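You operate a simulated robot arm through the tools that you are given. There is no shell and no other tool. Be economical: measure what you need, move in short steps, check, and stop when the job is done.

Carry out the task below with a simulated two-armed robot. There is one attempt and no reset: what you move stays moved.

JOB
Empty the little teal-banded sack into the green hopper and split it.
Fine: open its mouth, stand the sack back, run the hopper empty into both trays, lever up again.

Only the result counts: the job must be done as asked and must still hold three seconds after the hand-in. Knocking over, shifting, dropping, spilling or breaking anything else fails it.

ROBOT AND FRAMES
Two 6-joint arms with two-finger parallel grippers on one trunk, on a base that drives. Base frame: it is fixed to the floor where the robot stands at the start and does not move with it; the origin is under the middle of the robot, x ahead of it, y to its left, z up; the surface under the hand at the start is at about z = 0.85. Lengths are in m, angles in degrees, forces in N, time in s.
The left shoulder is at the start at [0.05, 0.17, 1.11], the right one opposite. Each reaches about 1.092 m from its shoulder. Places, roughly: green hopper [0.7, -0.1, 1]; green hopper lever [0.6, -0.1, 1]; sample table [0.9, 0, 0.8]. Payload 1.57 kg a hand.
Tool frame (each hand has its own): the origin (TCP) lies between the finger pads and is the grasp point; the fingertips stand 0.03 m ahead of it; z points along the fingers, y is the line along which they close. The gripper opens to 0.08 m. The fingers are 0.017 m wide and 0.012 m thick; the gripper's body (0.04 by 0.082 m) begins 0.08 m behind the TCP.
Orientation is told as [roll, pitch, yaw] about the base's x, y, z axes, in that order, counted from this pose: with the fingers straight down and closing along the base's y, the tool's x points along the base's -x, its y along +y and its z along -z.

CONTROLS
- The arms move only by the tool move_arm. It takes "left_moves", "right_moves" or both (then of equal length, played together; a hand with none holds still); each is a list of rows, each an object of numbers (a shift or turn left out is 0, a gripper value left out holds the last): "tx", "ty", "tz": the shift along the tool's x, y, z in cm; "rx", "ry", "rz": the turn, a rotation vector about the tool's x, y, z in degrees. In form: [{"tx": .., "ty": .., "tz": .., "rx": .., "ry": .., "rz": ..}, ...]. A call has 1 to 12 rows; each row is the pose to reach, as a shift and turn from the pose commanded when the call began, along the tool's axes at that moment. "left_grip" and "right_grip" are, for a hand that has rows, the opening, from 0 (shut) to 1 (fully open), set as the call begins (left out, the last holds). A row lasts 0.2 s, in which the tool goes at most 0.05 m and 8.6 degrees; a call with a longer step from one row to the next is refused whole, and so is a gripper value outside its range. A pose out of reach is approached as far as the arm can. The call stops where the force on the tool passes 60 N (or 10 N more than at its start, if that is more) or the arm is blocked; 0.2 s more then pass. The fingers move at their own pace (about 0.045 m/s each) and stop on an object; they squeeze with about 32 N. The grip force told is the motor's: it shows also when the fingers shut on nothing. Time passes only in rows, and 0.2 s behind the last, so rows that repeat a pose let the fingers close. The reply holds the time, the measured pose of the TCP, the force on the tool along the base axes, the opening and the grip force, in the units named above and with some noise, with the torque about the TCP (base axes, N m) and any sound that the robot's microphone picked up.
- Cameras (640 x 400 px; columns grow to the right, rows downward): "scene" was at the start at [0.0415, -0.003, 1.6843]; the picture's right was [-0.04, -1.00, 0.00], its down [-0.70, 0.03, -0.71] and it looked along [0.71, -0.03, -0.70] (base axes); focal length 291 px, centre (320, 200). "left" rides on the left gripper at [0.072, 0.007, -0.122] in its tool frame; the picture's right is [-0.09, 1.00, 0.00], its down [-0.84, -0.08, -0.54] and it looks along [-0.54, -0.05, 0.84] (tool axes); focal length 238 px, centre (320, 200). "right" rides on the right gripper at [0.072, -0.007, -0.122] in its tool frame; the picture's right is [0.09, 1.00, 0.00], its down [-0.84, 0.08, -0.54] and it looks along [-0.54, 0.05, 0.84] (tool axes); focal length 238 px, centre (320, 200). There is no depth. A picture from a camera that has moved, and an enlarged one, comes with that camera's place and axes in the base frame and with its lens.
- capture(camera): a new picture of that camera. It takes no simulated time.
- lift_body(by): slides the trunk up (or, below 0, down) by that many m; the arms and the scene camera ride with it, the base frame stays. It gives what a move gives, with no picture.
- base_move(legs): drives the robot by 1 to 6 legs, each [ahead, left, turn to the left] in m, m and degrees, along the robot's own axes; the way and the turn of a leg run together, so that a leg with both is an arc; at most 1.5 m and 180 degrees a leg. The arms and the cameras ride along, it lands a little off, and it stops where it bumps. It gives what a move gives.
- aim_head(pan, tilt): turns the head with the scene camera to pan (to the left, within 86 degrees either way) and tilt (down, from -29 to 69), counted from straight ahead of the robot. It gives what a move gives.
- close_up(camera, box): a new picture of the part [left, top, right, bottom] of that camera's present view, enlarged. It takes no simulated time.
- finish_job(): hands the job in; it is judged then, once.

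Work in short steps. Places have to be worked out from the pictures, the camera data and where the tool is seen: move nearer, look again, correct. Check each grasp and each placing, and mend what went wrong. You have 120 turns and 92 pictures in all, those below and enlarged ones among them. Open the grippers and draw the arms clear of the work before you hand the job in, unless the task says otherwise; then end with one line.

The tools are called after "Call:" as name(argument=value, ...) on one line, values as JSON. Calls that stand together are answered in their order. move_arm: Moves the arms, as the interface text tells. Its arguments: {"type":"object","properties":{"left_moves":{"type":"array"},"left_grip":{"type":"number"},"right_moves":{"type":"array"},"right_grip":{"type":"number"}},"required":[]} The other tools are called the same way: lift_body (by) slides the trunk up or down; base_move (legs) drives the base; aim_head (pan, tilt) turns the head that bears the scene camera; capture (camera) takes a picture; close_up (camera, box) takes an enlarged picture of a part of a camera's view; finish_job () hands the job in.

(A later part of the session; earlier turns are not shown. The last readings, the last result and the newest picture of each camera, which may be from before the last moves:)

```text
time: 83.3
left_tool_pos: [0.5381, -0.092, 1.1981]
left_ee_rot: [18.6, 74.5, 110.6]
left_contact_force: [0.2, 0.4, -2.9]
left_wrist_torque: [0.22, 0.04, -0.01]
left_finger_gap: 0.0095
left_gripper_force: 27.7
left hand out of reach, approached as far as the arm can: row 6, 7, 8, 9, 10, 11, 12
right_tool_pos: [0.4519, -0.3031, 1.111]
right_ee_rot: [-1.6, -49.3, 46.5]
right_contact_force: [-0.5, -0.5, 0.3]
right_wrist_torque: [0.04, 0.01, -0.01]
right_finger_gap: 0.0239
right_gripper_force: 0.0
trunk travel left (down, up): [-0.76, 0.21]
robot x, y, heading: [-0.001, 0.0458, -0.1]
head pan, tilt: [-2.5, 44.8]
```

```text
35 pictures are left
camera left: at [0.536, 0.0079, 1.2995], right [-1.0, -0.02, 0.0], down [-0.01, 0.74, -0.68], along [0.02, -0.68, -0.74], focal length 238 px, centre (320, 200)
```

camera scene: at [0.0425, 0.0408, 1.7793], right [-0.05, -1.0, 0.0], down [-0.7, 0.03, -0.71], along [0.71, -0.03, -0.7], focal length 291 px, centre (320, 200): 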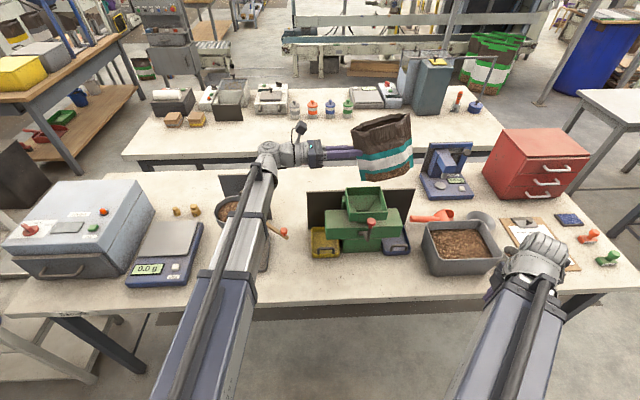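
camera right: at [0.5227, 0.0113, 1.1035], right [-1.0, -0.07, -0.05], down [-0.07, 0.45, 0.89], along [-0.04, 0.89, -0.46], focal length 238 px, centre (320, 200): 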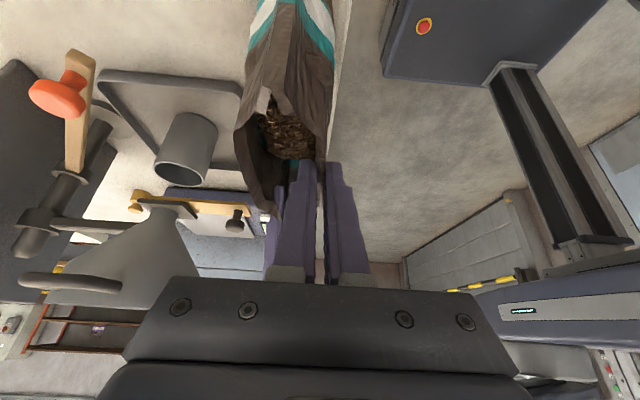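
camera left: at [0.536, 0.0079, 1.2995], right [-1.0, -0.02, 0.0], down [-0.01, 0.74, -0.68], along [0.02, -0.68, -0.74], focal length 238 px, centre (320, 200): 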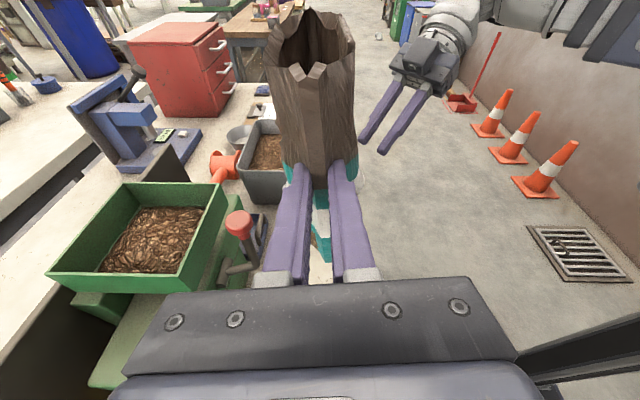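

The hopper holds the first part. I'll set the sack down here in the free space in front of the splitter for the re-grip; first re-park the right hand vertical and off the table.

Call:
move_arm(right_moves=[{"tx": 1.7, "tz": -0.8, "ry": 6}, {"tx": 3.5, "tz": -1.5, "ry": 12}, {"tx": 5.2, "tz": -2.3, "ry": 18}, {"tx": 7, "tz": -3, "ry": 24}, {"tx": 8.7, "tz": -3.8, "ry": 30}, {"tx": 10.5, "tz": -4.6, "ry": 36}, {"tx": 12.2, "tz": -5.3, "ry": 42}, {"tx": 14, "tz": -6.1, "ry": 48}])

Call:
lift_body(by=-0.215)

Call:
capture(camera="scene")

```text
time: 85.1
left_tool_pos: [0.5383, -0.0916, 1.1989]
left_ee_rot: [18.8, 74.5, 110.8]
left_contact_force: [-0.3, 0.4, -2.4]
left_wrist_torque: [0.22, -0.05, 0.0]
left_finger_gap: 0.0095
left_gripper_force: 28.0
right_tool_pos: [0.3574, -0.4032, 1.035]
right_ee_rot: [-1.1, -1.1, 45.1]
right_contact_force: [-0.6, 0.1, 0.5]
right_wrist_torque: [0.0, 0.01, 0.0]
right_finger_gap: 0.0242
right_gripper_force: 0.0
right hand out of reach, approached as far as the arm can: row 1, 2, 3, 4, 5, 6, 7, 8
trunk travel left (down, up): [-0.76, 0.21]
robot x, y, heading: [0.0011, 0.0432, 0.0]
head pan, tilt: [-2.5, 44.8]
```

```text
time: 87.4
left_tool_pos: [0.5383, -0.0916, 0.9833]
left_ee_rot: [18.9, 74.5, 110.6]
left_contact_force: [0.3, 0.6, -2.7]
left_wrist_torque: [0.22, -0.02, -0.03]
left_finger_gap: 0.0097
left_gripper_force: 28.0
right_tool_pos: [0.3567, -0.4015, 0.8193]
right_ee_rot: [-1.1, -1.3, 45.2]
right_contact_force: [0.2, -0.2, 0.2]
right_wrist_torque: [0.01, 0.02, -0.02]
right_finger_gap: 0.0239
right_gripper_force: 0.0
trunk travel left (down, up): [-0.545, 0.425]
robot x, y, heading: [-0.0007, 0.044, -0.3]
head pan, tilt: [-2.5, 44.8]
```

```text
34 pictures are left
camera scene: at [0.0415, 0.0409, 1.5044], right [-0.05, -1.0, 0.0], down [-0.7, 0.03, -0.71], along [0.71, -0.03, -0.7], focal length 291 px, centre (320, 200)
```

scene: 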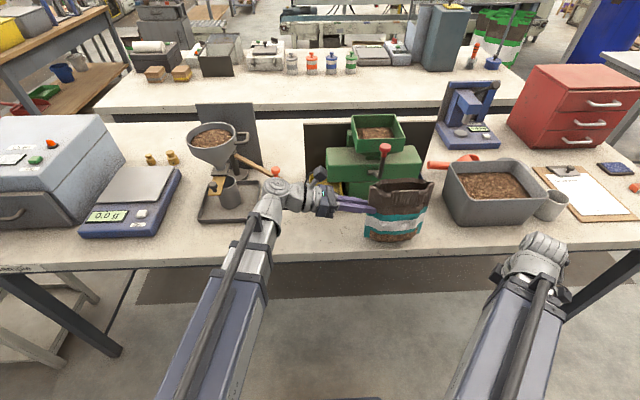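

About 2.5 cm to go; lower slowly and watch the force.

Call:
lift_body(by=-0.02)

Call:
lift_body(by=-0.006)

Call:
close_up(camera="scene", box=[336, 160, 464, 260])

```text
time: 88.1
left_tool_pos: [0.5382, -0.0908, 0.9642]
left_ee_rot: [18.7, 74.5, 110.7]
left_contact_force: [-0.2, -0.8, -2.9]
left_wrist_torque: [0.22, 0.0, 0.02]
left_finger_gap: 0.0096
left_gripper_force: 28.0
right_tool_pos: [0.3562, -0.4011, 0.7999]
right_ee_rot: [-1.1, -1.1, 45.1]
right_contact_force: [0.0, -0.4, -0.5]
right_wrist_torque: [0.03, 0.0, -0.01]
right_finger_gap: 0.024
right_gripper_force: 0.2
trunk travel left (down, up): [-0.525, 0.445]
robot x, y, heading: [0.0037, 0.0414, -0.2]
head pan, tilt: [-2.5, 44.8]
```

```text
time: 88.6
left_tool_pos: [0.5373, -0.0913, 0.9599]
left_ee_rot: [19.2, 74.8, 111.0]
left_contact_force: [0.0, 0.6, 16.7]
left_wrist_torque: [-0.96, -0.33, 0.06]
left_finger_gap: 0.0095
left_gripper_force: 27.8
right_tool_pos: [0.3564, -0.402, 0.7947]
right_ee_rot: [-1.1, -1.3, 45.1]
right_contact_force: [0.8, 0.1, -0.3]
right_wrist_torque: [0.01, -0.01, -0.01]
right_finger_gap: 0.024
right_gripper_force: 0.0
trunk travel left (down, up): [-0.519, 0.451]
robot x, y, heading: [0.0007, 0.0413, -0.1]
head pan, tilt: [-2.5, 44.8]
```

```text
4.00 times, centred on (400, 210) of scene
camera zoom: at [0.0402, 0.0415, 1.4787], right [-0.05, -1.0, 0.0], down [-0.7, 0.03, -0.71], along [0.71, -0.03, -0.7], focal length 1164 px, centre (0, 160)
```

zoom: 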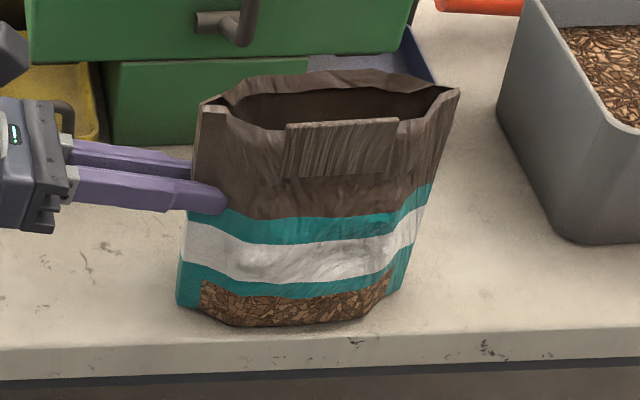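

Sack is on the table. Release and withdraw along +y.

Call:
move_arm(left_moves=[{}, {}, {}, {}], left_grip=1)

Call:
move_arm(left_moves=[{"tx": -0.8, "tz": -2.9}, {"tx": -1.6, "tz": -5.8}, {"tx": -2.4, "tz": -8.7}, {"tx": -2.9, "tz": -11}])

Call:
lift_body(by=0.32)

Call:
close_up(camera="scene", box=[256, 170, 448, 320])

```text
time: 89.6
left_tool_pos: [0.5384, -0.0914, 0.9578]
left_ee_rot: [18.8, 74.5, 110.6]
left_contact_force: [-0.2, 0.1, -0.3]
left_wrist_torque: [0.05, 0.0, -0.01]
left_finger_gap: 0.0799
left_gripper_force: 0.0
right_tool_pos: [0.3563, -0.4021, 0.7932]
right_ee_rot: [-1.1, -1.2, 45.1]
right_contact_force: [0.5, -0.7, 0.1]
right_wrist_torque: [0.02, -0.03, 0.0]
right_finger_gap: 0.024
right_gripper_force: 0.0
trunk travel left (down, up): [-0.519, 0.451]
robot x, y, heading: [-0.0015, 0.0422, 0.2]
head pan, tilt: [-2.5, 44.8]
```

```text
time: 90.6
left_tool_pos: [0.5329, 0.0223, 0.9591]
left_ee_rot: [18.8, 74.6, 110.7]
left_contact_force: [-0.5, 0.7, 0.1]
left_wrist_torque: [-0.01, -0.02, -0.03]
left_finger_gap: 0.0799
left_gripper_force: 0.1
right_tool_pos: [0.3565, -0.4021, 0.7942]
right_ee_rot: [-1.2, -1.3, 45.1]
right_contact_force: [0.0, 0.9, -0.7]
right_wrist_torque: [0.0, -0.02, 0.0]
right_finger_gap: 0.0242
right_gripper_force: 0.1
trunk travel left (down, up): [-0.519, 0.451]
robot x, y, heading: [0.0006, 0.0432, -0.2]
head pan, tilt: [-2.5, 44.8]
```

```text
time: 93.8
left_tool_pos: [0.5321, 0.0215, 1.2802]
left_ee_rot: [18.8, 74.6, 110.8]
left_contact_force: [-0.6, 0.9, 0.9]
left_wrist_torque: [-0.02, 0.0, 0.03]
left_finger_gap: 0.0799
left_gripper_force: 0.0
right_tool_pos: [0.3567, -0.4027, 1.1131]
right_ee_rot: [-1.0, -1.3, 45.2]
right_contact_force: [0.4, 0.9, -0.6]
right_wrist_torque: [0.02, -0.03, 0.0]
right_finger_gap: 0.0241
right_gripper_force: 0.1
trunk travel left (down, up): [-0.839, 0.131]
robot x, y, heading: [-0.0, 0.0423, -0.3]
head pan, tilt: [-2.5, 44.8]
```

```text
2.67 times, centred on (352, 245) of scene
camera zoom: at [0.0414, 0.0409, 1.7983], right [-0.05, -1.0, 0.0], down [-0.7, 0.03, -0.71], along [0.71, -0.03, -0.7], focal length 776 px, centre (235, 80)
```

zoom: 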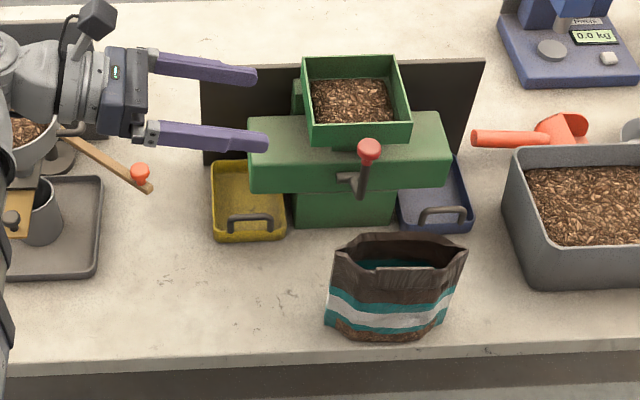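

The sack stands well. Roll the left hand by 180° the other way (camera-below), at height.

Call:
move_arm(left_moves=[{"rz": 8.2}, {"rz": 16.4}, {"rz": 24.6}, {"rz": 32.8}, {"rz": 41}, {"rz": 49.2}, {"rz": 57.4}, {"rz": 65.6}, {"rz": 73.8}, {"rz": 82}, {"rz": 90}])

Call:
move_arm(left_moves=[{"rz": 8.2}, {"rz": 16.4}, {"rz": 24.6}, {"rz": 32.8}, {"rz": 41}, {"rz": 49.2}, {"rz": 57.4}, {"rz": 65.6}, {"rz": 73.8}, {"rz": 82}, {"rz": 90}])

Call:
capture(camera="left")

Call:
capture(camera="scene")

```text
time: 96.2
left_tool_pos: [0.5326, 0.0223, 1.2783]
left_ee_rot: [-75.3, 4.8, 2.4]
left_contact_force: [0.7, -0.2, 0.2]
left_wrist_torque: [0.01, 0.0, -0.02]
left_finger_gap: 0.0797
left_gripper_force: 0.0
right_tool_pos: [0.3562, -0.4019, 1.1136]
right_ee_rot: [-1.1, -1.1, 45.1]
right_contact_force: [-1.0, -0.3, 0.5]
right_wrist_torque: [0.01, 0.04, -0.02]
right_finger_gap: 0.024
right_gripper_force: 0.1
trunk travel left (down, up): [-0.839, 0.131]
robot x, y, heading: [0.0018, 0.046, -0.1]
head pan, tilt: [-2.5, 44.8]
```

```text
time: 98.6
left_tool_pos: [0.5325, 0.0216, 1.2776]
left_ee_rot: [-18.3, -74.5, -69.8]
left_contact_force: [-0.3, 0.2, -0.2]
left_wrist_torque: [-0.01, -0.01, 0.02]
left_finger_gap: 0.08
left_gripper_force: 0.0
right_tool_pos: [0.3566, -0.4009, 1.1145]
right_ee_rot: [-1.0, -1.2, 45.1]
right_contact_force: [-0.4, -0.5, 0.3]
right_wrist_torque: [0.01, 0.0, -0.01]
right_finger_gap: 0.0242
right_gripper_force: 0.0
trunk travel left (down, up): [-0.839, 0.131]
robot x, y, heading: [0.0016, 0.0425, 0.4]
head pan, tilt: [-2.5, 44.8]
```

```text
31 pictures are left
camera left: at [0.5297, 0.1568, 1.2388], right [1.0, 0.02, 0.01], down [-0.01, 0.31, 0.95], along [0.02, -0.95, 0.31], focal length 238 px, centre (320, 200)
```

left: 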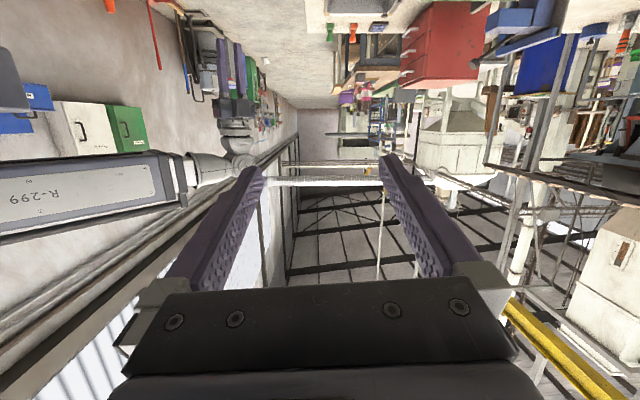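

```text
30 pictures are left
camera scene: at [0.0414, 0.0409, 1.7983], right [-0.05, -1.0, 0.0], down [-0.7, 0.03, -0.71], along [0.71, -0.03, -0.7], focal length 291 px, centre (320, 200)
```

scene: 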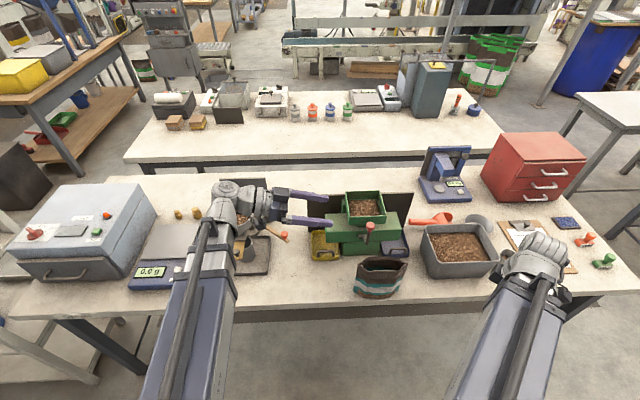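

Orientation is right. Move above the sack's left seam as before (same xy as the earlier grip), then lower and re-grip.

Call:
move_arm(left_moves=[{"tx": -0.8, "ty": 0.2, "tz": 2.7}, {"tx": -1.5, "ty": 0.3, "tz": 5.4}, {"tx": -2.3, "ty": 0.5, "tz": 8.1}, {"tx": -3.05, "ty": 0.6, "tz": 10.9}])

Call:
lift_body(by=-0.22)

Call:
close_up(camera="scene", box=[256, 150, 448, 270])

```text
time: 99.6
left_tool_pos: [0.5419, -0.0926, 1.2784]
left_ee_rot: [-18.9, -74.7, -69.0]
left_contact_force: [0.0, -0.9, -0.3]
left_wrist_torque: [0.02, 0.0, 0.0]
left_finger_gap: 0.0799
left_gripper_force: 0.1
right_tool_pos: [0.3564, -0.4031, 1.1129]
right_ee_rot: [-1.0, -1.2, 45.1]
right_contact_force: [0.2, -0.2, 0.4]
right_wrist_torque: [-0.01, -0.01, -0.01]
right_finger_gap: 0.0238
right_gripper_force: 0.0
trunk travel left (down, up): [-0.839, 0.131]
robot x, y, heading: [-0.003, 0.0436, 0.0]
head pan, tilt: [-2.5, 44.8]
```

```text
time: 101.9
left_tool_pos: [0.5421, -0.0927, 1.0602]
left_ee_rot: [-19.0, -74.7, -69.1]
left_contact_force: [-0.1, 0.2, -0.1]
left_wrist_torque: [0.04, 0.01, 0.04]
left_finger_gap: 0.0801
left_gripper_force: 0.1
right_tool_pos: [0.3579, -0.4028, 0.8923]
right_ee_rot: [-1.1, -1.1, 45.1]
right_contact_force: [-0.1, -0.2, -0.1]
right_wrist_torque: [0.0, 0.03, -0.02]
right_finger_gap: 0.0244
right_gripper_force: 0.1
trunk travel left (down, up): [-0.619, 0.351]
robot x, y, heading: [0.0021, 0.0435, -0.2]
head pan, tilt: [-2.5, 44.8]
```

```text
3.33 times, centred on (352, 210) of scene
camera zoom: at [0.0414, 0.0409, 1.5784], right [-0.05, -1.0, 0.0], down [-0.7, 0.03, -0.71], along [0.71, -0.03, -0.7], focal length 970 px, centre (213, 167)
```

zoom: 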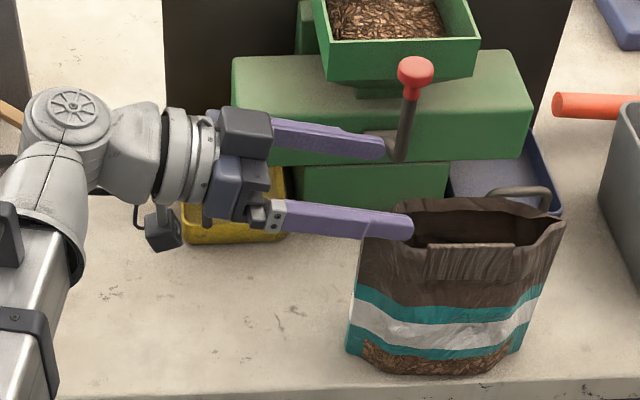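

The rear finger is near the lever in view; narrow the opening to 4 cm and shift x by -4 mm before lowering on.

Call:
move_arm(left_moves=[{"ty": -0.4}, {"ty": -0.4}, {"ty": -0.4}], left_grip=0.5)

Call:
lift_body(by=-0.06)

Call:
close_up(camera="scene", box=[256, 150, 448, 270])

```text
time: 102.7
left_tool_pos: [0.5381, -0.0922, 1.0598]
left_ee_rot: [-19.2, -74.8, -69.2]
left_contact_force: [-0.6, 0.3, -0.7]
left_wrist_torque: [-0.02, 0.02, 0.0]
left_finger_gap: 0.0398
left_gripper_force: 0.0
right_tool_pos: [0.3571, -0.4027, 0.8935]
right_ee_rot: [-1.0, -1.3, 45.0]
right_contact_force: [-1.3, 0.1, -0.2]
right_wrist_torque: [0.02, -0.01, -0.03]
right_finger_gap: 0.0239
right_gripper_force: 0.0
trunk travel left (down, up): [-0.619, 0.351]
robot x, y, heading: [-0.0005, 0.0456, -0.1]
head pan, tilt: [-2.5, 44.8]
```

```text
time: 103.7
left_tool_pos: [0.539, -0.0928, 0.9999]
left_ee_rot: [-19.1, -74.7, -69.0]
left_contact_force: [-0.6, -0.2, 0.0]
left_wrist_torque: [0.03, 0.0, 0.03]
left_finger_gap: 0.0402
left_gripper_force: 0.2
right_tool_pos: [0.3563, -0.403, 0.8338]
right_ee_rot: [-1.1, -1.2, 45.0]
right_contact_force: [0.0, -0.5, 0.4]
right_wrist_torque: [0.05, -0.01, -0.02]
right_finger_gap: 0.0243
right_gripper_force: 0.0
trunk travel left (down, up): [-0.559, 0.411]
robot x, y, heading: [-0.0029, 0.0441, -0.1]
head pan, tilt: [-2.5, 44.8]
```

```text
3.33 times, centred on (352, 210) of scene
camera zoom: at [0.0413, 0.041, 1.5184], right [-0.05, -1.0, 0.0], down [-0.7, 0.03, -0.71], along [0.71, -0.03, -0.7], focal length 970 px, centre (213, 167)
```

zoom: 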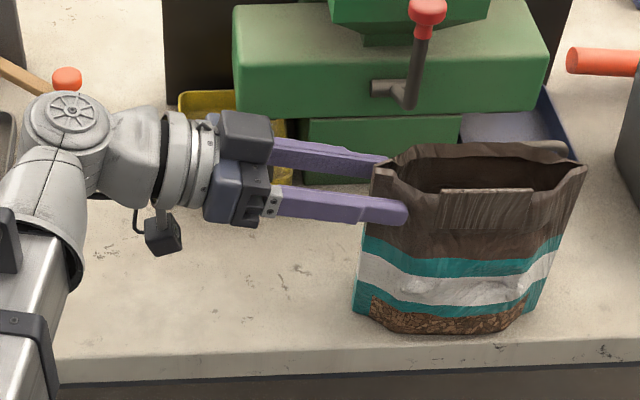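

Fingers straddle the seam nicely. Lower 4 cm more and close.

Call:
lift_body(by=-0.04)

Call:
move_arm(left_moves=[{}, {}, {}, {}, {}], left_grip=0)

Call:
lift_body(by=0.04)

Call:
close_up(camera="scene", box=[256, 150, 448, 270])

```text
time: 104.5
left_tool_pos: [0.5395, -0.0909, 0.9596]
left_ee_rot: [-19.1, -74.8, -69.0]
left_contact_force: [-0.2, 0.2, -0.5]
left_wrist_torque: [-0.01, 0.0, 0.01]
left_finger_gap: 0.0401
left_gripper_force: 0.0
right_tool_pos: [0.3568, -0.402, 0.7945]
right_ee_rot: [-1.1, -1.2, 45.2]
right_contact_force: [-0.1, -0.2, -0.6]
right_wrist_torque: [-0.03, -0.02, -0.01]
right_finger_gap: 0.0242
right_gripper_force: 0.1
trunk travel left (down, up): [-0.519, 0.451]
robot x, y, heading: [-0.0001, 0.0423, -0.0]
head pan, tilt: [-2.5, 44.8]
```

```text
time: 105.8
left_tool_pos: [0.5384, -0.0913, 0.9598]
left_ee_rot: [-19.0, -74.9, -69.1]
left_contact_force: [3.0, -1.0, 5.8]
left_wrist_torque: [-0.3, -0.58, 0.14]
left_finger_gap: 0.0105
left_gripper_force: 28.3
right_tool_pos: [0.3563, -0.4019, 0.7942]
right_ee_rot: [-1.1, -1.1, 45.2]
right_contact_force: [0.0, 0.2, -0.4]
right_wrist_torque: [0.04, -0.01, -0.01]
right_finger_gap: 0.0239
right_gripper_force: 0.1
trunk travel left (down, up): [-0.519, 0.451]
robot x, y, heading: [0.0005, 0.0495, -0.2]
head pan, tilt: [-2.5, 44.8]
```

```text
time: 106.6
left_tool_pos: [0.5394, -0.0916, 0.9989]
left_ee_rot: [-19.1, -74.8, -69.0]
left_contact_force: [0.2, 0.2, -2.3]
left_wrist_torque: [0.22, 0.01, 0.03]
left_finger_gap: 0.0097
left_gripper_force: 28.4
right_tool_pos: [0.357, -0.402, 0.8337]
right_ee_rot: [-1.1, -1.2, 45.1]
right_contact_force: [0.5, -0.6, 0.6]
right_wrist_torque: [0.0, -0.01, 0.05]
right_finger_gap: 0.024
right_gripper_force: 0.1
trunk travel left (down, up): [-0.559, 0.411]
robot x, y, heading: [-0.0021, 0.0423, -0.0]
head pan, tilt: [-2.5, 44.8]
```

```text
3.33 times, centred on (352, 210) of scene
camera zoom: at [0.0417, 0.0408, 1.5183], right [-0.05, -1.0, 0.0], down [-0.7, 0.03, -0.71], along [0.71, -0.03, -0.7], focal length 970 px, centre (213, 167)
```

zoom: 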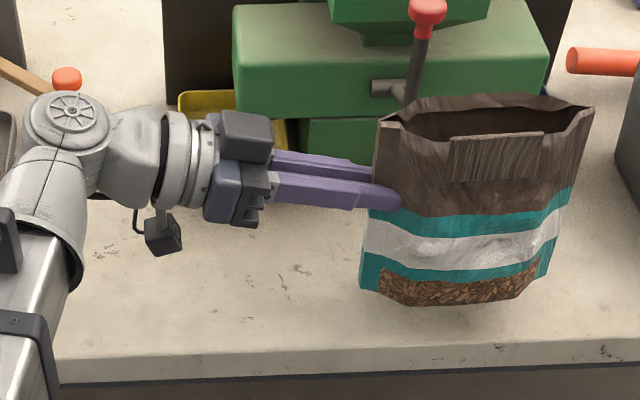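

Re-gripped. Lift high, then level the hand and advance over the hopper as before.

Call:
lift_body(by=0.235)

Call:
move_arm(left_moves=[{"tx": -0.6, "ty": 1.9, "tz": -0.3, "ry": -1.9}, {"tx": -1.3, "ty": 3.9, "tz": -0.5, "ry": -3.8}, {"tx": -1.9, "ty": 5.8, "tz": -0.8, "ry": -5.6}, {"tx": -2.5, "ty": 7.8, "tz": -1, "ry": -7.5}, {"tx": -3.2, "ty": 9.7, "tz": -1.3, "ry": -9.4}, {"tx": -3.8, "ty": 11.7, "tz": -1.6, "ry": -11.3}, {"tx": -4.5, "ty": 13.6, "tz": -1.9, "ry": -13.1}, {"tx": -5.1, "ty": 15.6, "tz": -2.1, "ry": -15}])

Call:
lift_body(by=-0.03)

```text
time: 109.0
left_tool_pos: [0.5383, -0.0911, 1.2334]
left_ee_rot: [-19.2, -74.8, -68.9]
left_contact_force: [-0.1, -0.1, -3.0]
left_wrist_torque: [0.24, 0.03, -0.03]
left_finger_gap: 0.0095
left_gripper_force: 28.3
right_tool_pos: [0.3578, -0.4019, 1.0682]
right_ee_rot: [-1.0, -1.2, 45.1]
right_contact_force: [0.2, 0.8, -0.4]
right_wrist_torque: [-0.01, -0.02, 0.06]
right_finger_gap: 0.024
right_gripper_force: 0.0
trunk travel left (down, up): [-0.794, 0.176]
robot x, y, heading: [0.0008, 0.043, -0.1]
head pan, tilt: [-2.5, 44.8]
```

```text
time: 110.8
left_tool_pos: [0.6998, -0.0769, 1.2905]
left_ee_rot: [-94.9, -85.0, 7.6]
left_contact_force: [-0.7, -0.8, -2.5]
left_wrist_torque: [0.22, 0.01, 0.0]
left_finger_gap: 0.0098
left_gripper_force: 27.5
left hand out of reach, approached as far as the arm can: row 2, 3, 4, 5, 6, 7, 8
right_tool_pos: [0.3556, -0.4027, 1.0684]
right_ee_rot: [-1.1, -1.3, 45.1]
right_contact_force: [-0.7, 0.0, -0.5]
right_wrist_torque: [0.01, -0.02, 0.01]
right_finger_gap: 0.0238
right_gripper_force: 0.2
trunk travel left (down, up): [-0.794, 0.176]
robot x, y, heading: [0.0034, 0.0439, -0.1]
head pan, tilt: [-2.5, 44.8]
```

```text
time: 111.6
left_tool_pos: [0.6999, -0.0757, 1.2596]
left_ee_rot: [-94.8, -85.0, 7.3]
left_contact_force: [-0.2, -0.5, -1.8]
left_wrist_torque: [0.23, 0.02, -0.01]
left_finger_gap: 0.0095
left_gripper_force: 27.7
right_tool_pos: [0.3575, -0.4009, 1.039]
right_ee_rot: [-1.1, -1.3, 45.2]
right_contact_force: [-0.3, 0.1, 0.5]
right_wrist_torque: [0.01, -0.01, 0.03]
right_finger_gap: 0.0241
right_gripper_force: 0.1
trunk travel left (down, up): [-0.764, 0.206]
robot x, y, heading: [-0.0025, 0.0476, -0.1]
head pan, tilt: [-2.5, 44.8]
```

Now roll the first 72° (no flow expected before that), with the small y correction.

Call:
move_arm(left_moves=[{"tz": 0.4, "rz": -6}, {"tz": 0.9, "rz": -12}, {"tz": 0.9, "rz": -18}, {"tz": 0.9, "rz": -24}, {"tz": 0.9, "rz": -30}, {"tz": 0.9, "rz": -36}, {"tz": 0.9, "rz": -42}, {"tz": 0.9, "rz": -48}, {"tz": 0.9, "rz": -54}, {"tz": 0.9, "rz": -60}, {"tz": 0.9, "rz": -66}, {"tz": 0.9, "rz": -72}])

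Call:
lift_body(by=-0.06)

Call:
close_up(camera="scene", box=[256, 90, 448, 240])

```text
time: 114.2
left_tool_pos: [0.7003, -0.0845, 1.2612]
left_ee_rot: [-90.4, -12.9, 2.7]
left_contact_force: [0.5, 0.7, -2.9]
left_wrist_torque: [0.25, 0.01, 0.01]
left_finger_gap: 0.0096
left_gripper_force: 27.9
right_tool_pos: [0.3566, -0.4022, 1.0403]
right_ee_rot: [-1.0, -1.1, 45.1]
right_contact_force: [-0.7, 0.0, 0.2]
right_wrist_torque: [-0.05, 0.0, 0.01]
right_finger_gap: 0.0238
right_gripper_force: 0.0
trunk travel left (down, up): [-0.764, 0.206]
robot x, y, heading: [0.0008, 0.0455, -0.0]
head pan, tilt: [-2.5, 44.8]
```

```text
time: 115.2
left_tool_pos: [0.698, -0.0846, 1.2014]
left_ee_rot: [-90.3, -13.1, 2.6]
left_contact_force: [0.5, -1.1, -1.7]
left_wrist_torque: [0.27, -0.05, -0.01]
left_finger_gap: 0.0094
left_gripper_force: 27.9
right_tool_pos: [0.3581, -0.4027, 0.9795]
right_ee_rot: [-1.0, -1.2, 45.1]
right_contact_force: [0.0, 0.7, -0.4]
right_wrist_torque: [0.0, 0.01, -0.01]
right_finger_gap: 0.024
right_gripper_force: 0.0
trunk travel left (down, up): [-0.704, 0.266]
robot x, y, heading: [0.0022, 0.0423, -0.4]
head pan, tilt: [-2.5, 44.8]
```

```text
2.67 times, centred on (352, 165) of scene
camera zoom: at [0.0415, 0.0409, 1.6634], right [-0.05, -1.0, 0.0], down [-0.7, 0.03, -0.71], along [0.71, -0.03, -0.7], focal length 776 px, centre (235, 293)
```

zoom: 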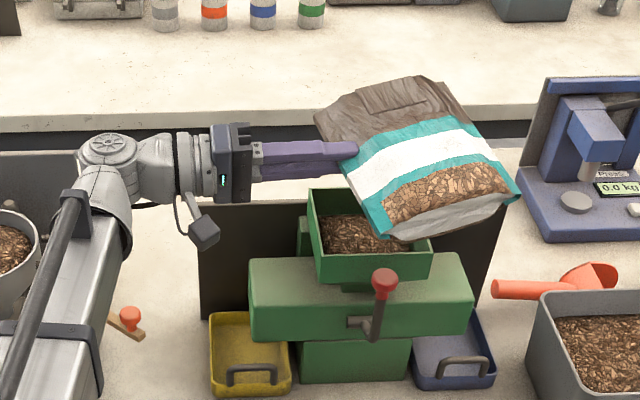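

Same stage as before, but with roll left. Continue slowly by another 40°.

Call:
move_arm(left_moves=[{"rz": -4}, {"rz": -8}, {"rz": -12}, {"rz": -15}, {"rz": -18}, {"rz": -21}, {"rz": -24}, {"rz": -27}, {"rz": -30}, {"rz": -33}, {"rz": -36}, {"rz": -40}])

Call:
close_up(camera="scene", box=[256, 90, 448, 240])

```text
time: 117.8
left_tool_pos: [0.7005, -0.0847, 1.2019]
left_ee_rot: [-90.5, 27.0, 2.4]
left_contact_force: [-0.6, 0.3, -0.9]
left_wrist_torque: [0.04, -0.01, -0.02]
left_finger_gap: 0.0087
left_gripper_force: 27.7
right_tool_pos: [0.3568, -0.4012, 0.9779]
right_ee_rot: [-1.1, -1.3, 45.0]
right_contact_force: [-0.1, 0.5, -0.3]
right_wrist_torque: [0.0, 0.01, -0.01]
right_finger_gap: 0.0241
right_gripper_force: 0.0
trunk travel left (down, up): [-0.704, 0.266]
robot x, y, heading: [0.0007, 0.0447, -0.1]
head pan, tilt: [-2.5, 44.8]
```

```text
2.67 times, centred on (352, 165) of scene
camera zoom: at [0.0415, 0.0409, 1.6633], right [-0.05, -1.0, 0.0], down [-0.7, 0.03, -0.71], along [0.71, -0.03, -0.7], focal length 776 px, centre (235, 293)
```

zoom: 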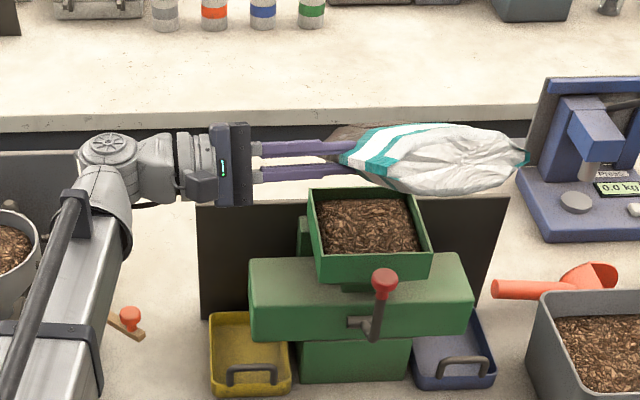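

Almost empty (about 0.9 N left). Roll another 40° to shake out the rest.

Call:
move_arm(left_moves=[{"rz": -5}, {"rz": -10}, {"rz": -15}, {"rz": -20}, {"rz": -25}, {"rz": -30}, {"rz": -35}, {"rz": -40}, {"rz": -34}, {"rz": -42}, {"rz": -42}, {"rz": -42}])

Call:
close_up(camera="scene", box=[256, 90, 448, 240])

```text
time: 120.4
left_tool_pos: [0.6993, -0.086, 1.1988]
left_ee_rot: [-91.2, 68.9, 1.4]
left_contact_force: [0.5, -0.3, -1.2]
left_wrist_torque: [0.06, 0.02, -0.02]
left_finger_gap: 0.0089
left_gripper_force: 27.5
right_tool_pos: [0.3572, -0.4014, 0.9794]
right_ee_rot: [-1.2, -1.2, 45.1]
right_contact_force: [-0.1, 0.6, 0.6]
right_wrist_torque: [-0.02, 0.01, -0.03]
right_finger_gap: 0.0242
right_gripper_force: 0.0
trunk travel left (down, up): [-0.704, 0.266]
robot x, y, heading: [-0.001, 0.0441, -0.2]
head pan, tilt: [-2.5, 44.8]
```

```text
2.67 times, centred on (352, 165) of scene
camera zoom: at [0.0415, 0.0409, 1.6633], right [-0.05, -1.0, 0.0], down [-0.7, 0.03, -0.71], along [0.71, -0.03, -0.7], focal length 776 px, centre (235, 293)
```

zoom: 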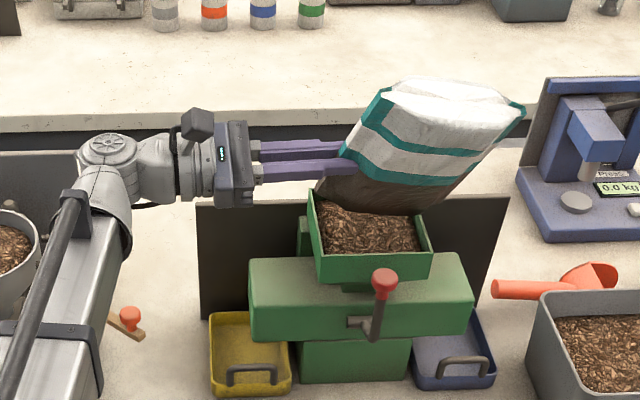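

The force no longer changes (~1 N, tare), so it's empty. Raise and roll back upright.

Call:
lift_body(by=0.06)

Call:
move_arm(left_moves=[{"rz": 7}, {"rz": 14}, {"rz": 21}, {"rz": 28}, {"rz": 35}, {"rz": 42}, {"rz": 49}, {"rz": 56}, {"rz": 63}, {"rz": 70}, {"rz": 77}, {"rz": 84}])

Call:
move_arm(left_moves=[{"rz": 7}, {"rz": 14}, {"rz": 21}, {"rz": 28}, {"rz": 35}, {"rz": 42}, {"rz": 49}, {"rz": 56}, {"rz": 63}, {"rz": 70}])

Call:
move_arm(left_moves=[{"tx": 0.6, "ty": -1.9, "tz": 0, "ry": 1.9}, {"tx": 1.3, "ty": -3.9, "ry": 3.8}, {"tx": 1.9, "ty": -5.8, "ry": 5.6}, {"tx": 2.5, "ty": -7.8, "ry": 7.5}, {"tx": 3.2, "ty": -9.7, "ry": 9.4}, {"tx": 3.8, "ty": -11.7, "ry": 11.3}, {"tx": 4.5, "ty": -13.6, "ry": 13.1}, {"tx": 5.4, "ty": -15.6, "ry": 15}])

Call:
close_up(camera="scene", box=[224, 90, 480, 290])

```text
time: 121.4
left_tool_pos: [0.6992, -0.0848, 1.2599]
left_ee_rot: [-91.3, 68.9, 1.4]
left_contact_force: [0.6, -0.6, -0.8]
left_wrist_torque: [0.07, 0.0, 0.0]
left_finger_gap: 0.0089
left_gripper_force: 27.5
right_tool_pos: [0.3582, -0.4034, 1.0382]
right_ee_rot: [-1.0, -1.2, 45.2]
right_contact_force: [0.3, 0.6, 0.9]
right_wrist_torque: [0.03, -0.02, 0.04]
right_finger_gap: 0.0243
right_gripper_force: 0.1
trunk travel left (down, up): [-0.764, 0.206]
robot x, y, heading: [0.0013, 0.0432, -0.3]
head pan, tilt: [-2.5, 44.8]
```

```text
time: 124.0
left_tool_pos: [0.6989, -0.0857, 1.2611]
left_ee_rot: [-90.4, -15.3, 2.8]
left_contact_force: [0.5, -0.1, -0.3]
left_wrist_torque: [0.05, 0.0, 0.02]
left_finger_gap: 0.0088
left_gripper_force: 27.6
right_tool_pos: [0.357, -0.4009, 1.0392]
right_ee_rot: [-1.1, -1.1, 45.2]
right_contact_force: [-0.1, -0.4, -0.3]
right_wrist_torque: [0.05, 0.02, -0.02]
right_finger_gap: 0.024
right_gripper_force: 0.0
trunk travel left (down, up): [-0.764, 0.206]
robot x, y, heading: [-0.0025, 0.0449, 0.0]
head pan, tilt: [-2.5, 44.8]
```

```text
time: 126.2
left_tool_pos: [0.699, -0.0851, 1.2614]
left_ee_rot: [-95.5, -85.2, 8.0]
left_contact_force: [0.4, 0.1, -0.7]
left_wrist_torque: [0.05, -0.01, 0.0]
left_finger_gap: 0.009
left_gripper_force: 27.2
right_tool_pos: [0.3578, -0.4024, 1.0388]
right_ee_rot: [-1.1, -1.2, 45.1]
right_contact_force: [0.4, -0.3, 0.4]
right_wrist_torque: [0.02, 0.01, 0.02]
right_finger_gap: 0.0241
right_gripper_force: 0.1
trunk travel left (down, up): [-0.764, 0.206]
robot x, y, heading: [-0.0019, 0.046, -0.0]
head pan, tilt: [-2.5, 44.8]
```

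```text
time: 128.0
left_tool_pos: [0.5386, -0.0946, 1.2039]
left_ee_rot: [-19.0, -74.9, -69.1]
left_contact_force: [1.3, 0.7, -1.3]
left_wrist_torque: [0.02, -0.01, 0.0]
left_finger_gap: 0.0091
left_gripper_force: 27.1
left hand out of reach, approached as far as the arm can: row 1, 2, 3, 4, 5, 6, 7, 8
right_tool_pos: [0.3567, -0.4016, 1.039]
right_ee_rot: [-1.2, -1.3, 45.1]
right_contact_force: [0.0, -0.4, -0.5]
right_wrist_torque: [-0.03, 0.0, 0.0]
right_finger_gap: 0.024
right_gripper_force: 0.1
trunk travel left (down, up): [-0.764, 0.206]
robot x, y, heading: [-0.0016, 0.0469, 0.0]
head pan, tilt: [-2.5, 44.8]
```

```text
2.00 times, centred on (352, 190) of scene
camera zoom: at [0.0409, 0.0408, 1.7234], right [-0.05, -1.0, 0.0], down [-0.7, 0.03, -0.71], along [0.71, -0.03, -0.7], focal length 582 px, centre (256, 220)
```

zoom: 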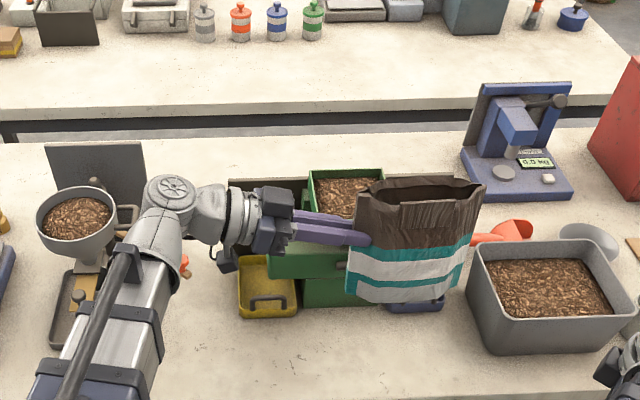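

Drive the base back left to the sack's original spot.

Call:
base_move(legs=[[0, 0.337, 0]])

Call:
capture(camera="scene")

```text
time: 130.2
left_tool_pos: [0.5398, 0.2424, 1.2054]
left_ee_rot: [-19.2, -74.8, -68.8]
left_contact_force: [-0.7, 0.0, -0.6]
left_wrist_torque: [0.01, 0.0, 0.0]
left_finger_gap: 0.0091
left_gripper_force: 27.3
right_tool_pos: [0.3579, -0.0655, 1.0385]
right_ee_rot: [-1.1, -1.1, 45.0]
right_contact_force: [0.2, 0.1, 0.7]
right_wrist_torque: [0.0, 0.02, 0.0]
right_finger_gap: 0.024
right_gripper_force: 0.0
trunk travel left (down, up): [-0.764, 0.206]
robot x, y, heading: [-0.0017, 0.3809, -0.3]
head pan, tilt: [-2.5, 44.8]
```

```text
22 pictures are left
camera scene: at [0.042, 0.3777, 1.7234], right [-0.04, -1.0, 0.0], down [-0.7, 0.03, -0.71], along [0.71, -0.03, -0.7], focal length 291 px, centre (320, 200)
```

scene: 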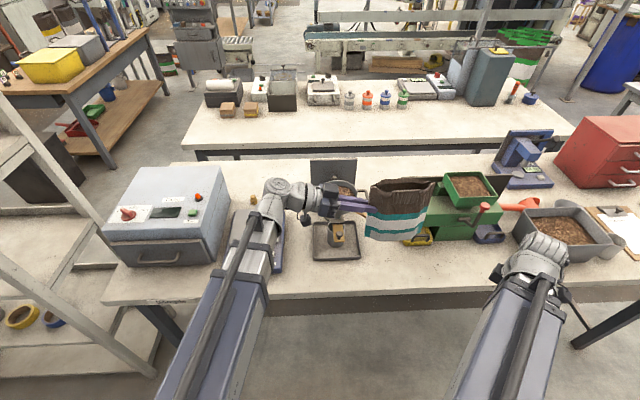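

Position matches. Correct x by 4 mm and lower until contact.

Call:
move_arm(left_moves=[{"ty": 0.4}])

Call:
lift_body(by=-0.235)

Call:
lift_body(by=-0.008)

Call:
close_up(camera="scene", box=[256, 140, 448, 290])

```text
time: 130.6
left_tool_pos: [0.5445, 0.2416, 1.2039]
left_ee_rot: [-19.1, -74.8, -69.0]
left_contact_force: [-0.2, -0.7, -0.3]
left_wrist_torque: [0.08, 0.0, -0.02]
left_finger_gap: 0.009
left_gripper_force: 27.1
right_tool_pos: [0.3584, -0.0669, 1.0397]
right_ee_rot: [-1.1, -1.2, 45.1]
right_contact_force: [0.1, -1.0, 0.1]
right_wrist_torque: [0.01, -0.02, -0.04]
right_finger_gap: 0.0241
right_gripper_force: 0.0
trunk travel left (down, up): [-0.764, 0.206]
robot x, y, heading: [-0.0002, 0.3779, -0.2]
head pan, tilt: [-2.5, 44.8]
```

```text
time: 133.1
left_tool_pos: [0.5436, 0.242, 0.968]
left_ee_rot: [-19.1, -74.9, -69.0]
left_contact_force: [-0.2, 0.8, -0.7]
left_wrist_torque: [0.05, 0.03, 0.02]
left_finger_gap: 0.0088
left_gripper_force: 27.9
right_tool_pos: [0.358, -0.067, 0.803]
right_ee_rot: [-1.1, -1.2, 45.1]
right_contact_force: [0.3, 0.1, 0.3]
right_wrist_torque: [-0.01, -0.01, -0.03]
right_finger_gap: 0.0242
right_gripper_force: 0.2
trunk travel left (down, up): [-0.529, 0.441]
robot x, y, heading: [0.0016, 0.3808, -0.0]
head pan, tilt: [-2.5, 44.8]
```

```text
time: 133.6
left_tool_pos: [0.5435, 0.242, 0.9609]
left_ee_rot: [-19.2, -74.7, -68.9]
left_contact_force: [-0.5, -0.8, 3.2]
left_wrist_torque: [-0.46, -0.08, 0.02]
left_finger_gap: 0.0088
left_gripper_force: 27.0
right_tool_pos: [0.3587, -0.0659, 0.7974]
right_ee_rot: [-1.1, -1.1, 45.1]
right_contact_force: [-0.5, -0.1, -0.3]
right_wrist_torque: [0.02, 0.0, 0.0]
right_finger_gap: 0.0237
right_gripper_force: 0.0
trunk travel left (down, up): [-0.521, 0.449]
robot x, y, heading: [-0.0023, 0.3806, -0.1]
head pan, tilt: [-2.5, 44.8]
```

```text
2.67 times, centred on (352, 215) of scene
camera zoom: at [0.0418, 0.3763, 1.4804], right [-0.04, -1.0, 0.0], down [-0.7, 0.03, -0.71], along [0.71, -0.03, -0.7], focal length 776 px, centre (235, 160)
```

zoom: 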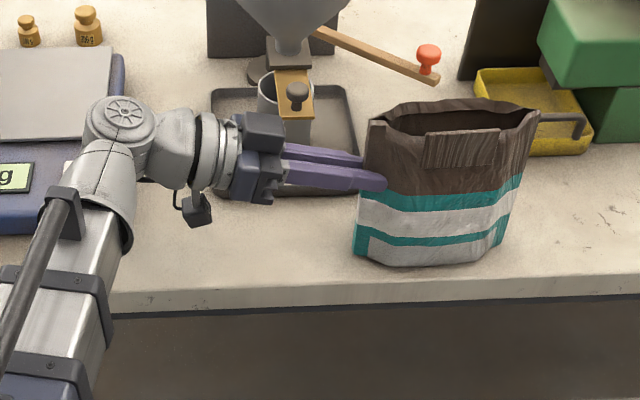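

The sack touches down; its window is clear (empty). Release and withdraw.

Call:
move_arm(left_moves=[{}, {}, {}], left_grip=0.5)

Call:
move_arm(left_moves=[{"tx": 0.7, "tz": -2.5}, {"tx": 1.4, "tz": -5}, {"tx": 2.1, "tz": -7.5}])

Call:
lift_body(by=0.28)

Call:
close_up(camera="scene", box=[256, 170, 448, 320])

```text
time: 134.4
left_tool_pos: [0.5429, 0.2417, 0.9624]
left_ee_rot: [-19.2, -74.7, -69.1]
left_contact_force: [0.2, -0.4, 0.2]
left_wrist_torque: [0.01, 0.01, 0.03]
left_finger_gap: 0.04
left_gripper_force: 0.0
right_tool_pos: [0.3586, -0.0669, 0.7957]
right_ee_rot: [-1.1, -1.1, 45.2]
right_contact_force: [0.0, -0.1, -0.8]
right_wrist_torque: [-0.02, 0.02, -0.01]
right_finger_gap: 0.0241
right_gripper_force: 0.1
trunk travel left (down, up): [-0.521, 0.449]
robot x, y, heading: [0.0007, 0.3794, -0.1]
head pan, tilt: [-2.5, 44.8]
```

```text
time: 135.2
left_tool_pos: [0.5401, 0.3194, 0.9599]
left_ee_rot: [-18.9, -74.7, -69.2]
left_contact_force: [-0.1, 0.2, -0.2]
left_wrist_torque: [0.0, 0.0, 0.01]
left_finger_gap: 0.04
left_gripper_force: 0.2
right_tool_pos: [0.358, -0.0673, 0.7962]
right_ee_rot: [-1.1, -1.2, 45.1]
right_contact_force: [0.6, 0.7, 0.2]
right_wrist_torque: [0.0, 0.01, 0.01]
right_finger_gap: 0.0239
right_gripper_force: 0.1
trunk travel left (down, up): [-0.521, 0.449]
robot x, y, heading: [-0.0011, 0.3775, -0.3]
head pan, tilt: [-2.5, 44.8]
```

```text
time: 138.1
left_tool_pos: [0.5399, 0.3206, 1.2403]
left_ee_rot: [-19.0, -74.6, -69.2]
left_contact_force: [-0.4, -0.4, 0.2]
left_wrist_torque: [-0.01, -0.03, -0.03]
left_finger_gap: 0.0402
left_gripper_force: 0.0
right_tool_pos: [0.358, -0.0666, 1.0754]
right_ee_rot: [-1.0, -1.1, 45.0]
right_contact_force: [0.0, -0.2, -0.8]
right_wrist_torque: [0.02, 0.0, -0.01]
right_finger_gap: 0.024
right_gripper_force: 0.0
trunk travel left (down, up): [-0.801, 0.169]
robot x, y, heading: [-0.0001, 0.3776, 0.1]
head pan, tilt: [-2.5, 44.8]
```

```text
2.67 times, centred on (352, 245) of scene
camera zoom: at [0.042, 0.3762, 1.7603], right [-0.04, -1.0, 0.0], down [-0.7, 0.03, -0.71], along [0.71, -0.03, -0.7], focal length 776 px, centre (235, 80)
```

zoom: 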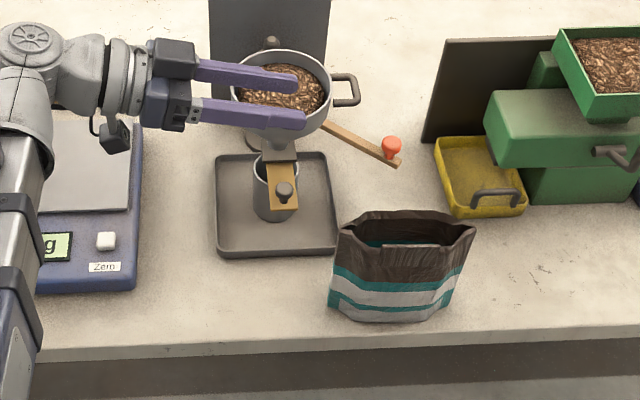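

The sack stands back, empty. Next the lever: park the left hand vertical near the robot, square the right hand (yaw 0), then drive back to the hopper.

Call:
move_arm(left_moves=[{"tx": 2, "ty": -1.4, "tz": -1.6, "ry": 7.5}, {"tx": 4, "ty": -2.8, "tz": -3.2, "ry": 15}, {"tx": 6.1, "ty": -4.2, "tz": -4.9, "ry": 22.5}, {"tx": 8.1, "ty": -5.6, "tz": -6.5, "ry": 30}, {"tx": 10.2, "ty": -7, "tz": -8.1, "ry": 37.5}, {"tx": 12.2, "ty": -8.4, "tz": -9.8, "ry": 45}, {"tx": 14.2, "ty": -9.8, "tz": -11.4, "ry": 52.5}, {"tx": 16.3, "ty": -11.2, "tz": -13, "ry": 60}, {"tx": 18.3, "ty": -12.6, "tz": -14.6, "ry": 67.5}, {"tx": 20.4, "ty": -14, "tz": -16.3, "ry": 75}], right_moves=[{"rz": 5}, {"rz": 10}, {"rz": 15}, {"rz": 20}, {"rz": 25}, {"rz": 30}, {"rz": 35}, {"rz": 40}, {"rz": 45}, {"rz": 45}], left_grip=1, right_grip=0.7)

Call:
base_move(legs=[[0, -0.36, 0]])

Call:
capture(camera="scene")

```text
time: 140.2
left_tool_pos: [0.4381, 0.5165, 1.0764]
left_ee_rot: [-5.0, -0.2, -87.4]
left_contact_force: [0.0, 0.1, -0.4]
left_wrist_torque: [-0.03, -0.02, 0.02]
left_finger_gap: 0.0799
left_gripper_force: 0.1
left hand out of reach, approached as far as the arm can: row 1, 2, 3, 4, 5, 6, 7, 8, 9, 10
right_tool_pos: [0.3582, -0.0675, 1.0764]
right_ee_rot: [0.1, -1.6, 0.2]
right_contact_force: [-0.4, -0.1, -0.8]
right_wrist_torque: [0.06, 0.02, -0.02]
right_finger_gap: 0.056
right_gripper_force: 0.0
trunk travel left (down, up): [-0.801, 0.169]
robot x, y, heading: [0.0012, 0.3785, -0.1]
head pan, tilt: [-2.5, 44.8]
```

```text
time: 142.6
left_tool_pos: [0.4386, 0.1441, 1.0773]
left_ee_rot: [-5.0, -0.2, -87.7]
left_contact_force: [0.1, -0.8, -0.2]
left_wrist_torque: [0.05, -0.02, -0.04]
left_finger_gap: 0.0798
left_gripper_force: 0.0
right_tool_pos: [0.3564, -0.4388, 1.0756]
right_ee_rot: [0.1, -1.6, 0.1]
right_contact_force: [0.2, 0.1, -0.6]
right_wrist_torque: [0.04, -0.01, 0.02]
right_finger_gap: 0.056
right_gripper_force: 0.0
trunk travel left (down, up): [-0.801, 0.169]
robot x, y, heading: [-0.0012, 0.005, -0.3]
head pan, tilt: [-2.5, 44.8]
```

```text
19 pictures are left
camera scene: at [0.0409, 0.0053, 1.7603], right [-0.05, -1.0, 0.0], down [-0.7, 0.03, -0.71], along [0.71, -0.03, -0.7], focal length 291 px, centre (320, 200)
```

scene: 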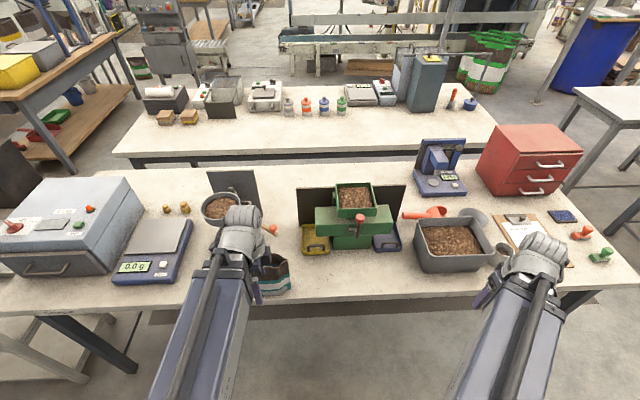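

Move the left hand further from the sack, and bring the right hand in front of the lever, fingers tilted forward (65°), still above it.

Call:
move_arm(left_moves=[{"ty": -1.5}, {"ty": -3}, {"ty": -5, "tx": 1}, {"ty": -5, "tx": 3}, {"ty": -5, "tx": 6}, {"ty": -5, "tx": 9}, {"ty": -5, "tx": 12}, {"ty": -5, "tx": 15}, {"ty": -5, "tx": 18}, {"ty": -5, "tx": 20}], right_moves=[{"tx": -2, "ty": 2.9, "tz": -0.4, "ry": -6.5}, {"tx": -4, "ty": 5.9, "tz": -0.9, "ry": -13}, {"tx": -6.1, "ty": 8.8, "tz": -1.6, "ry": -19.5}, {"tx": -8.2, "ty": 11.8, "tz": -2.6, "ry": -26}, {"tx": -10.2, "ty": 14.7, "tz": -3.8, "ry": -32.5}, {"tx": -12.2, "ty": 17.6, "tz": -5.2, "ry": -39}, {"tx": -14.3, "ty": 20.6, "tz": -6.7, "ry": -45.5}, {"tx": -16.3, "ty": 23.5, "tz": -8.4, "ry": -52}, {"tx": -18.4, "ty": 26.5, "tz": -10.2, "ry": -58.5}, {"tx": -20.4, "ty": 29.4, "tz": -12.1, "ry": -65}])

Call:
close_up(camera="scene", box=[272, 150, 432, 270])

Call:
capture(camera="right")

```text
time: 144.8
left_tool_pos: [0.3993, 0.3524, 1.0762]
left_ee_rot: [-5.2, -0.4, -87.5]
left_contact_force: [-0.6, -0.8, 0.4]
left_wrist_torque: [0.0, -0.04, -0.01]
left_finger_gap: 0.0801
left_gripper_force: 0.1
left hand out of reach, approached as far as the arm can: row 1, 2, 3, 4, 5, 6, 7, 8, 9, 10
right_tool_pos: [0.6575, -0.1364, 1.2071]
right_ee_rot: [0.0, -66.5, -0.1]
right_contact_force: [1.1, -0.1, -0.6]
right_wrist_torque: [-0.03, 0.0, -0.04]
right_finger_gap: 0.056
right_gripper_force: 0.0
right hand out of reach, approached as far as the arm can: row 1, 2, 3, 4, 5, 6, 7, 8, 9, 10
trunk travel left (down, up): [-0.801, 0.169]
robot x, y, heading: [-0.001, 0.0109, -0.4]
head pan, tilt: [-2.5, 44.8]
```

```text
3.33 times, centred on (352, 210) of scene
camera zoom: at [0.0407, 0.0081, 1.7604], right [-0.05, -1.0, 0.0], down [-0.7, 0.03, -0.71], along [0.71, -0.03, -0.7], focal length 970 px, centre (213, 167)
```

zoom: 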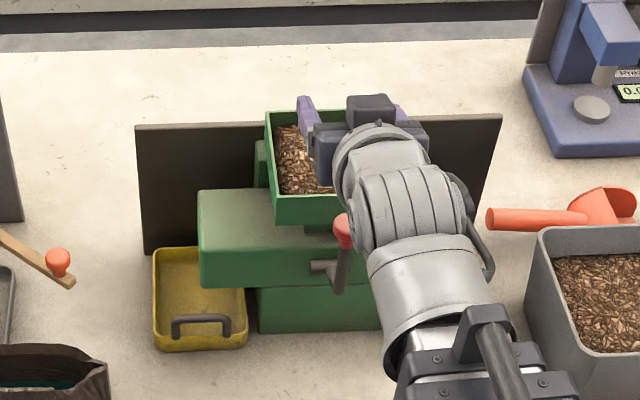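

```text
17 pictures are left
camera right: at [0.5164, -0.1426, 1.1902], right [-0.04, 1.0, -0.08], down [-0.16, 0.08, 0.98], along [0.99, 0.05, 0.16], focal length 238 px, centre (320, 200)
```

right: 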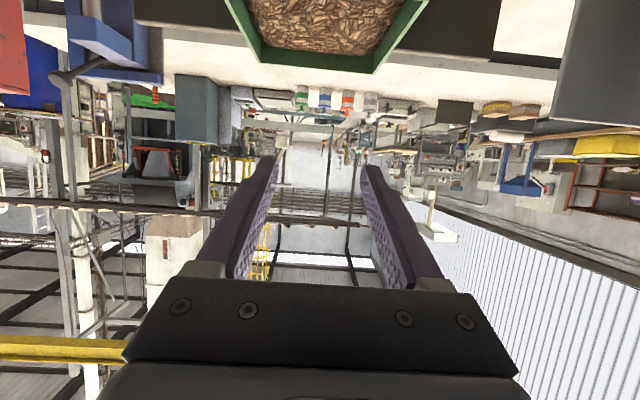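

The knob is at about [0.628,-0.141,1.095]; the hand is too far forward. Pull it back to x≈0.55.

Call:
move_arm(right_moves=[{"tx": 1.4, "tz": -3.3, "ty": -0.2}, {"tx": 2.8, "tz": -6.6, "ty": -0.4}, {"tx": 4.3, "tz": -9.8, "ty": -0.5}])

```text
time: 145.6
left_tool_pos: [0.4004, 0.3525, 1.0777]
left_ee_rot: [-5.1, -0.4, -87.6]
left_contact_force: [0.7, 0.0, 0.4]
left_wrist_torque: [0.02, 0.0, 0.0]
left_finger_gap: 0.0802
left_gripper_force: 0.0
right_tool_pos: [0.6583, -0.1392, 1.2067]
right_ee_rot: [0.2, -66.5, -0.2]
right_contact_force: [-0.2, 0.6, 0.2]
right_wrist_torque: [-0.04, 0.02, 0.01]
right_finger_gap: 0.0559
right_gripper_force: 0.1
right hand out of reach, approached as far as the arm can: row 1, 2, 3
trunk travel left (down, up): [-0.801, 0.169]
robot x, y, heading: [-0.0005, 0.0088, 0.0]
head pan, tilt: [-2.5, 44.8]
```

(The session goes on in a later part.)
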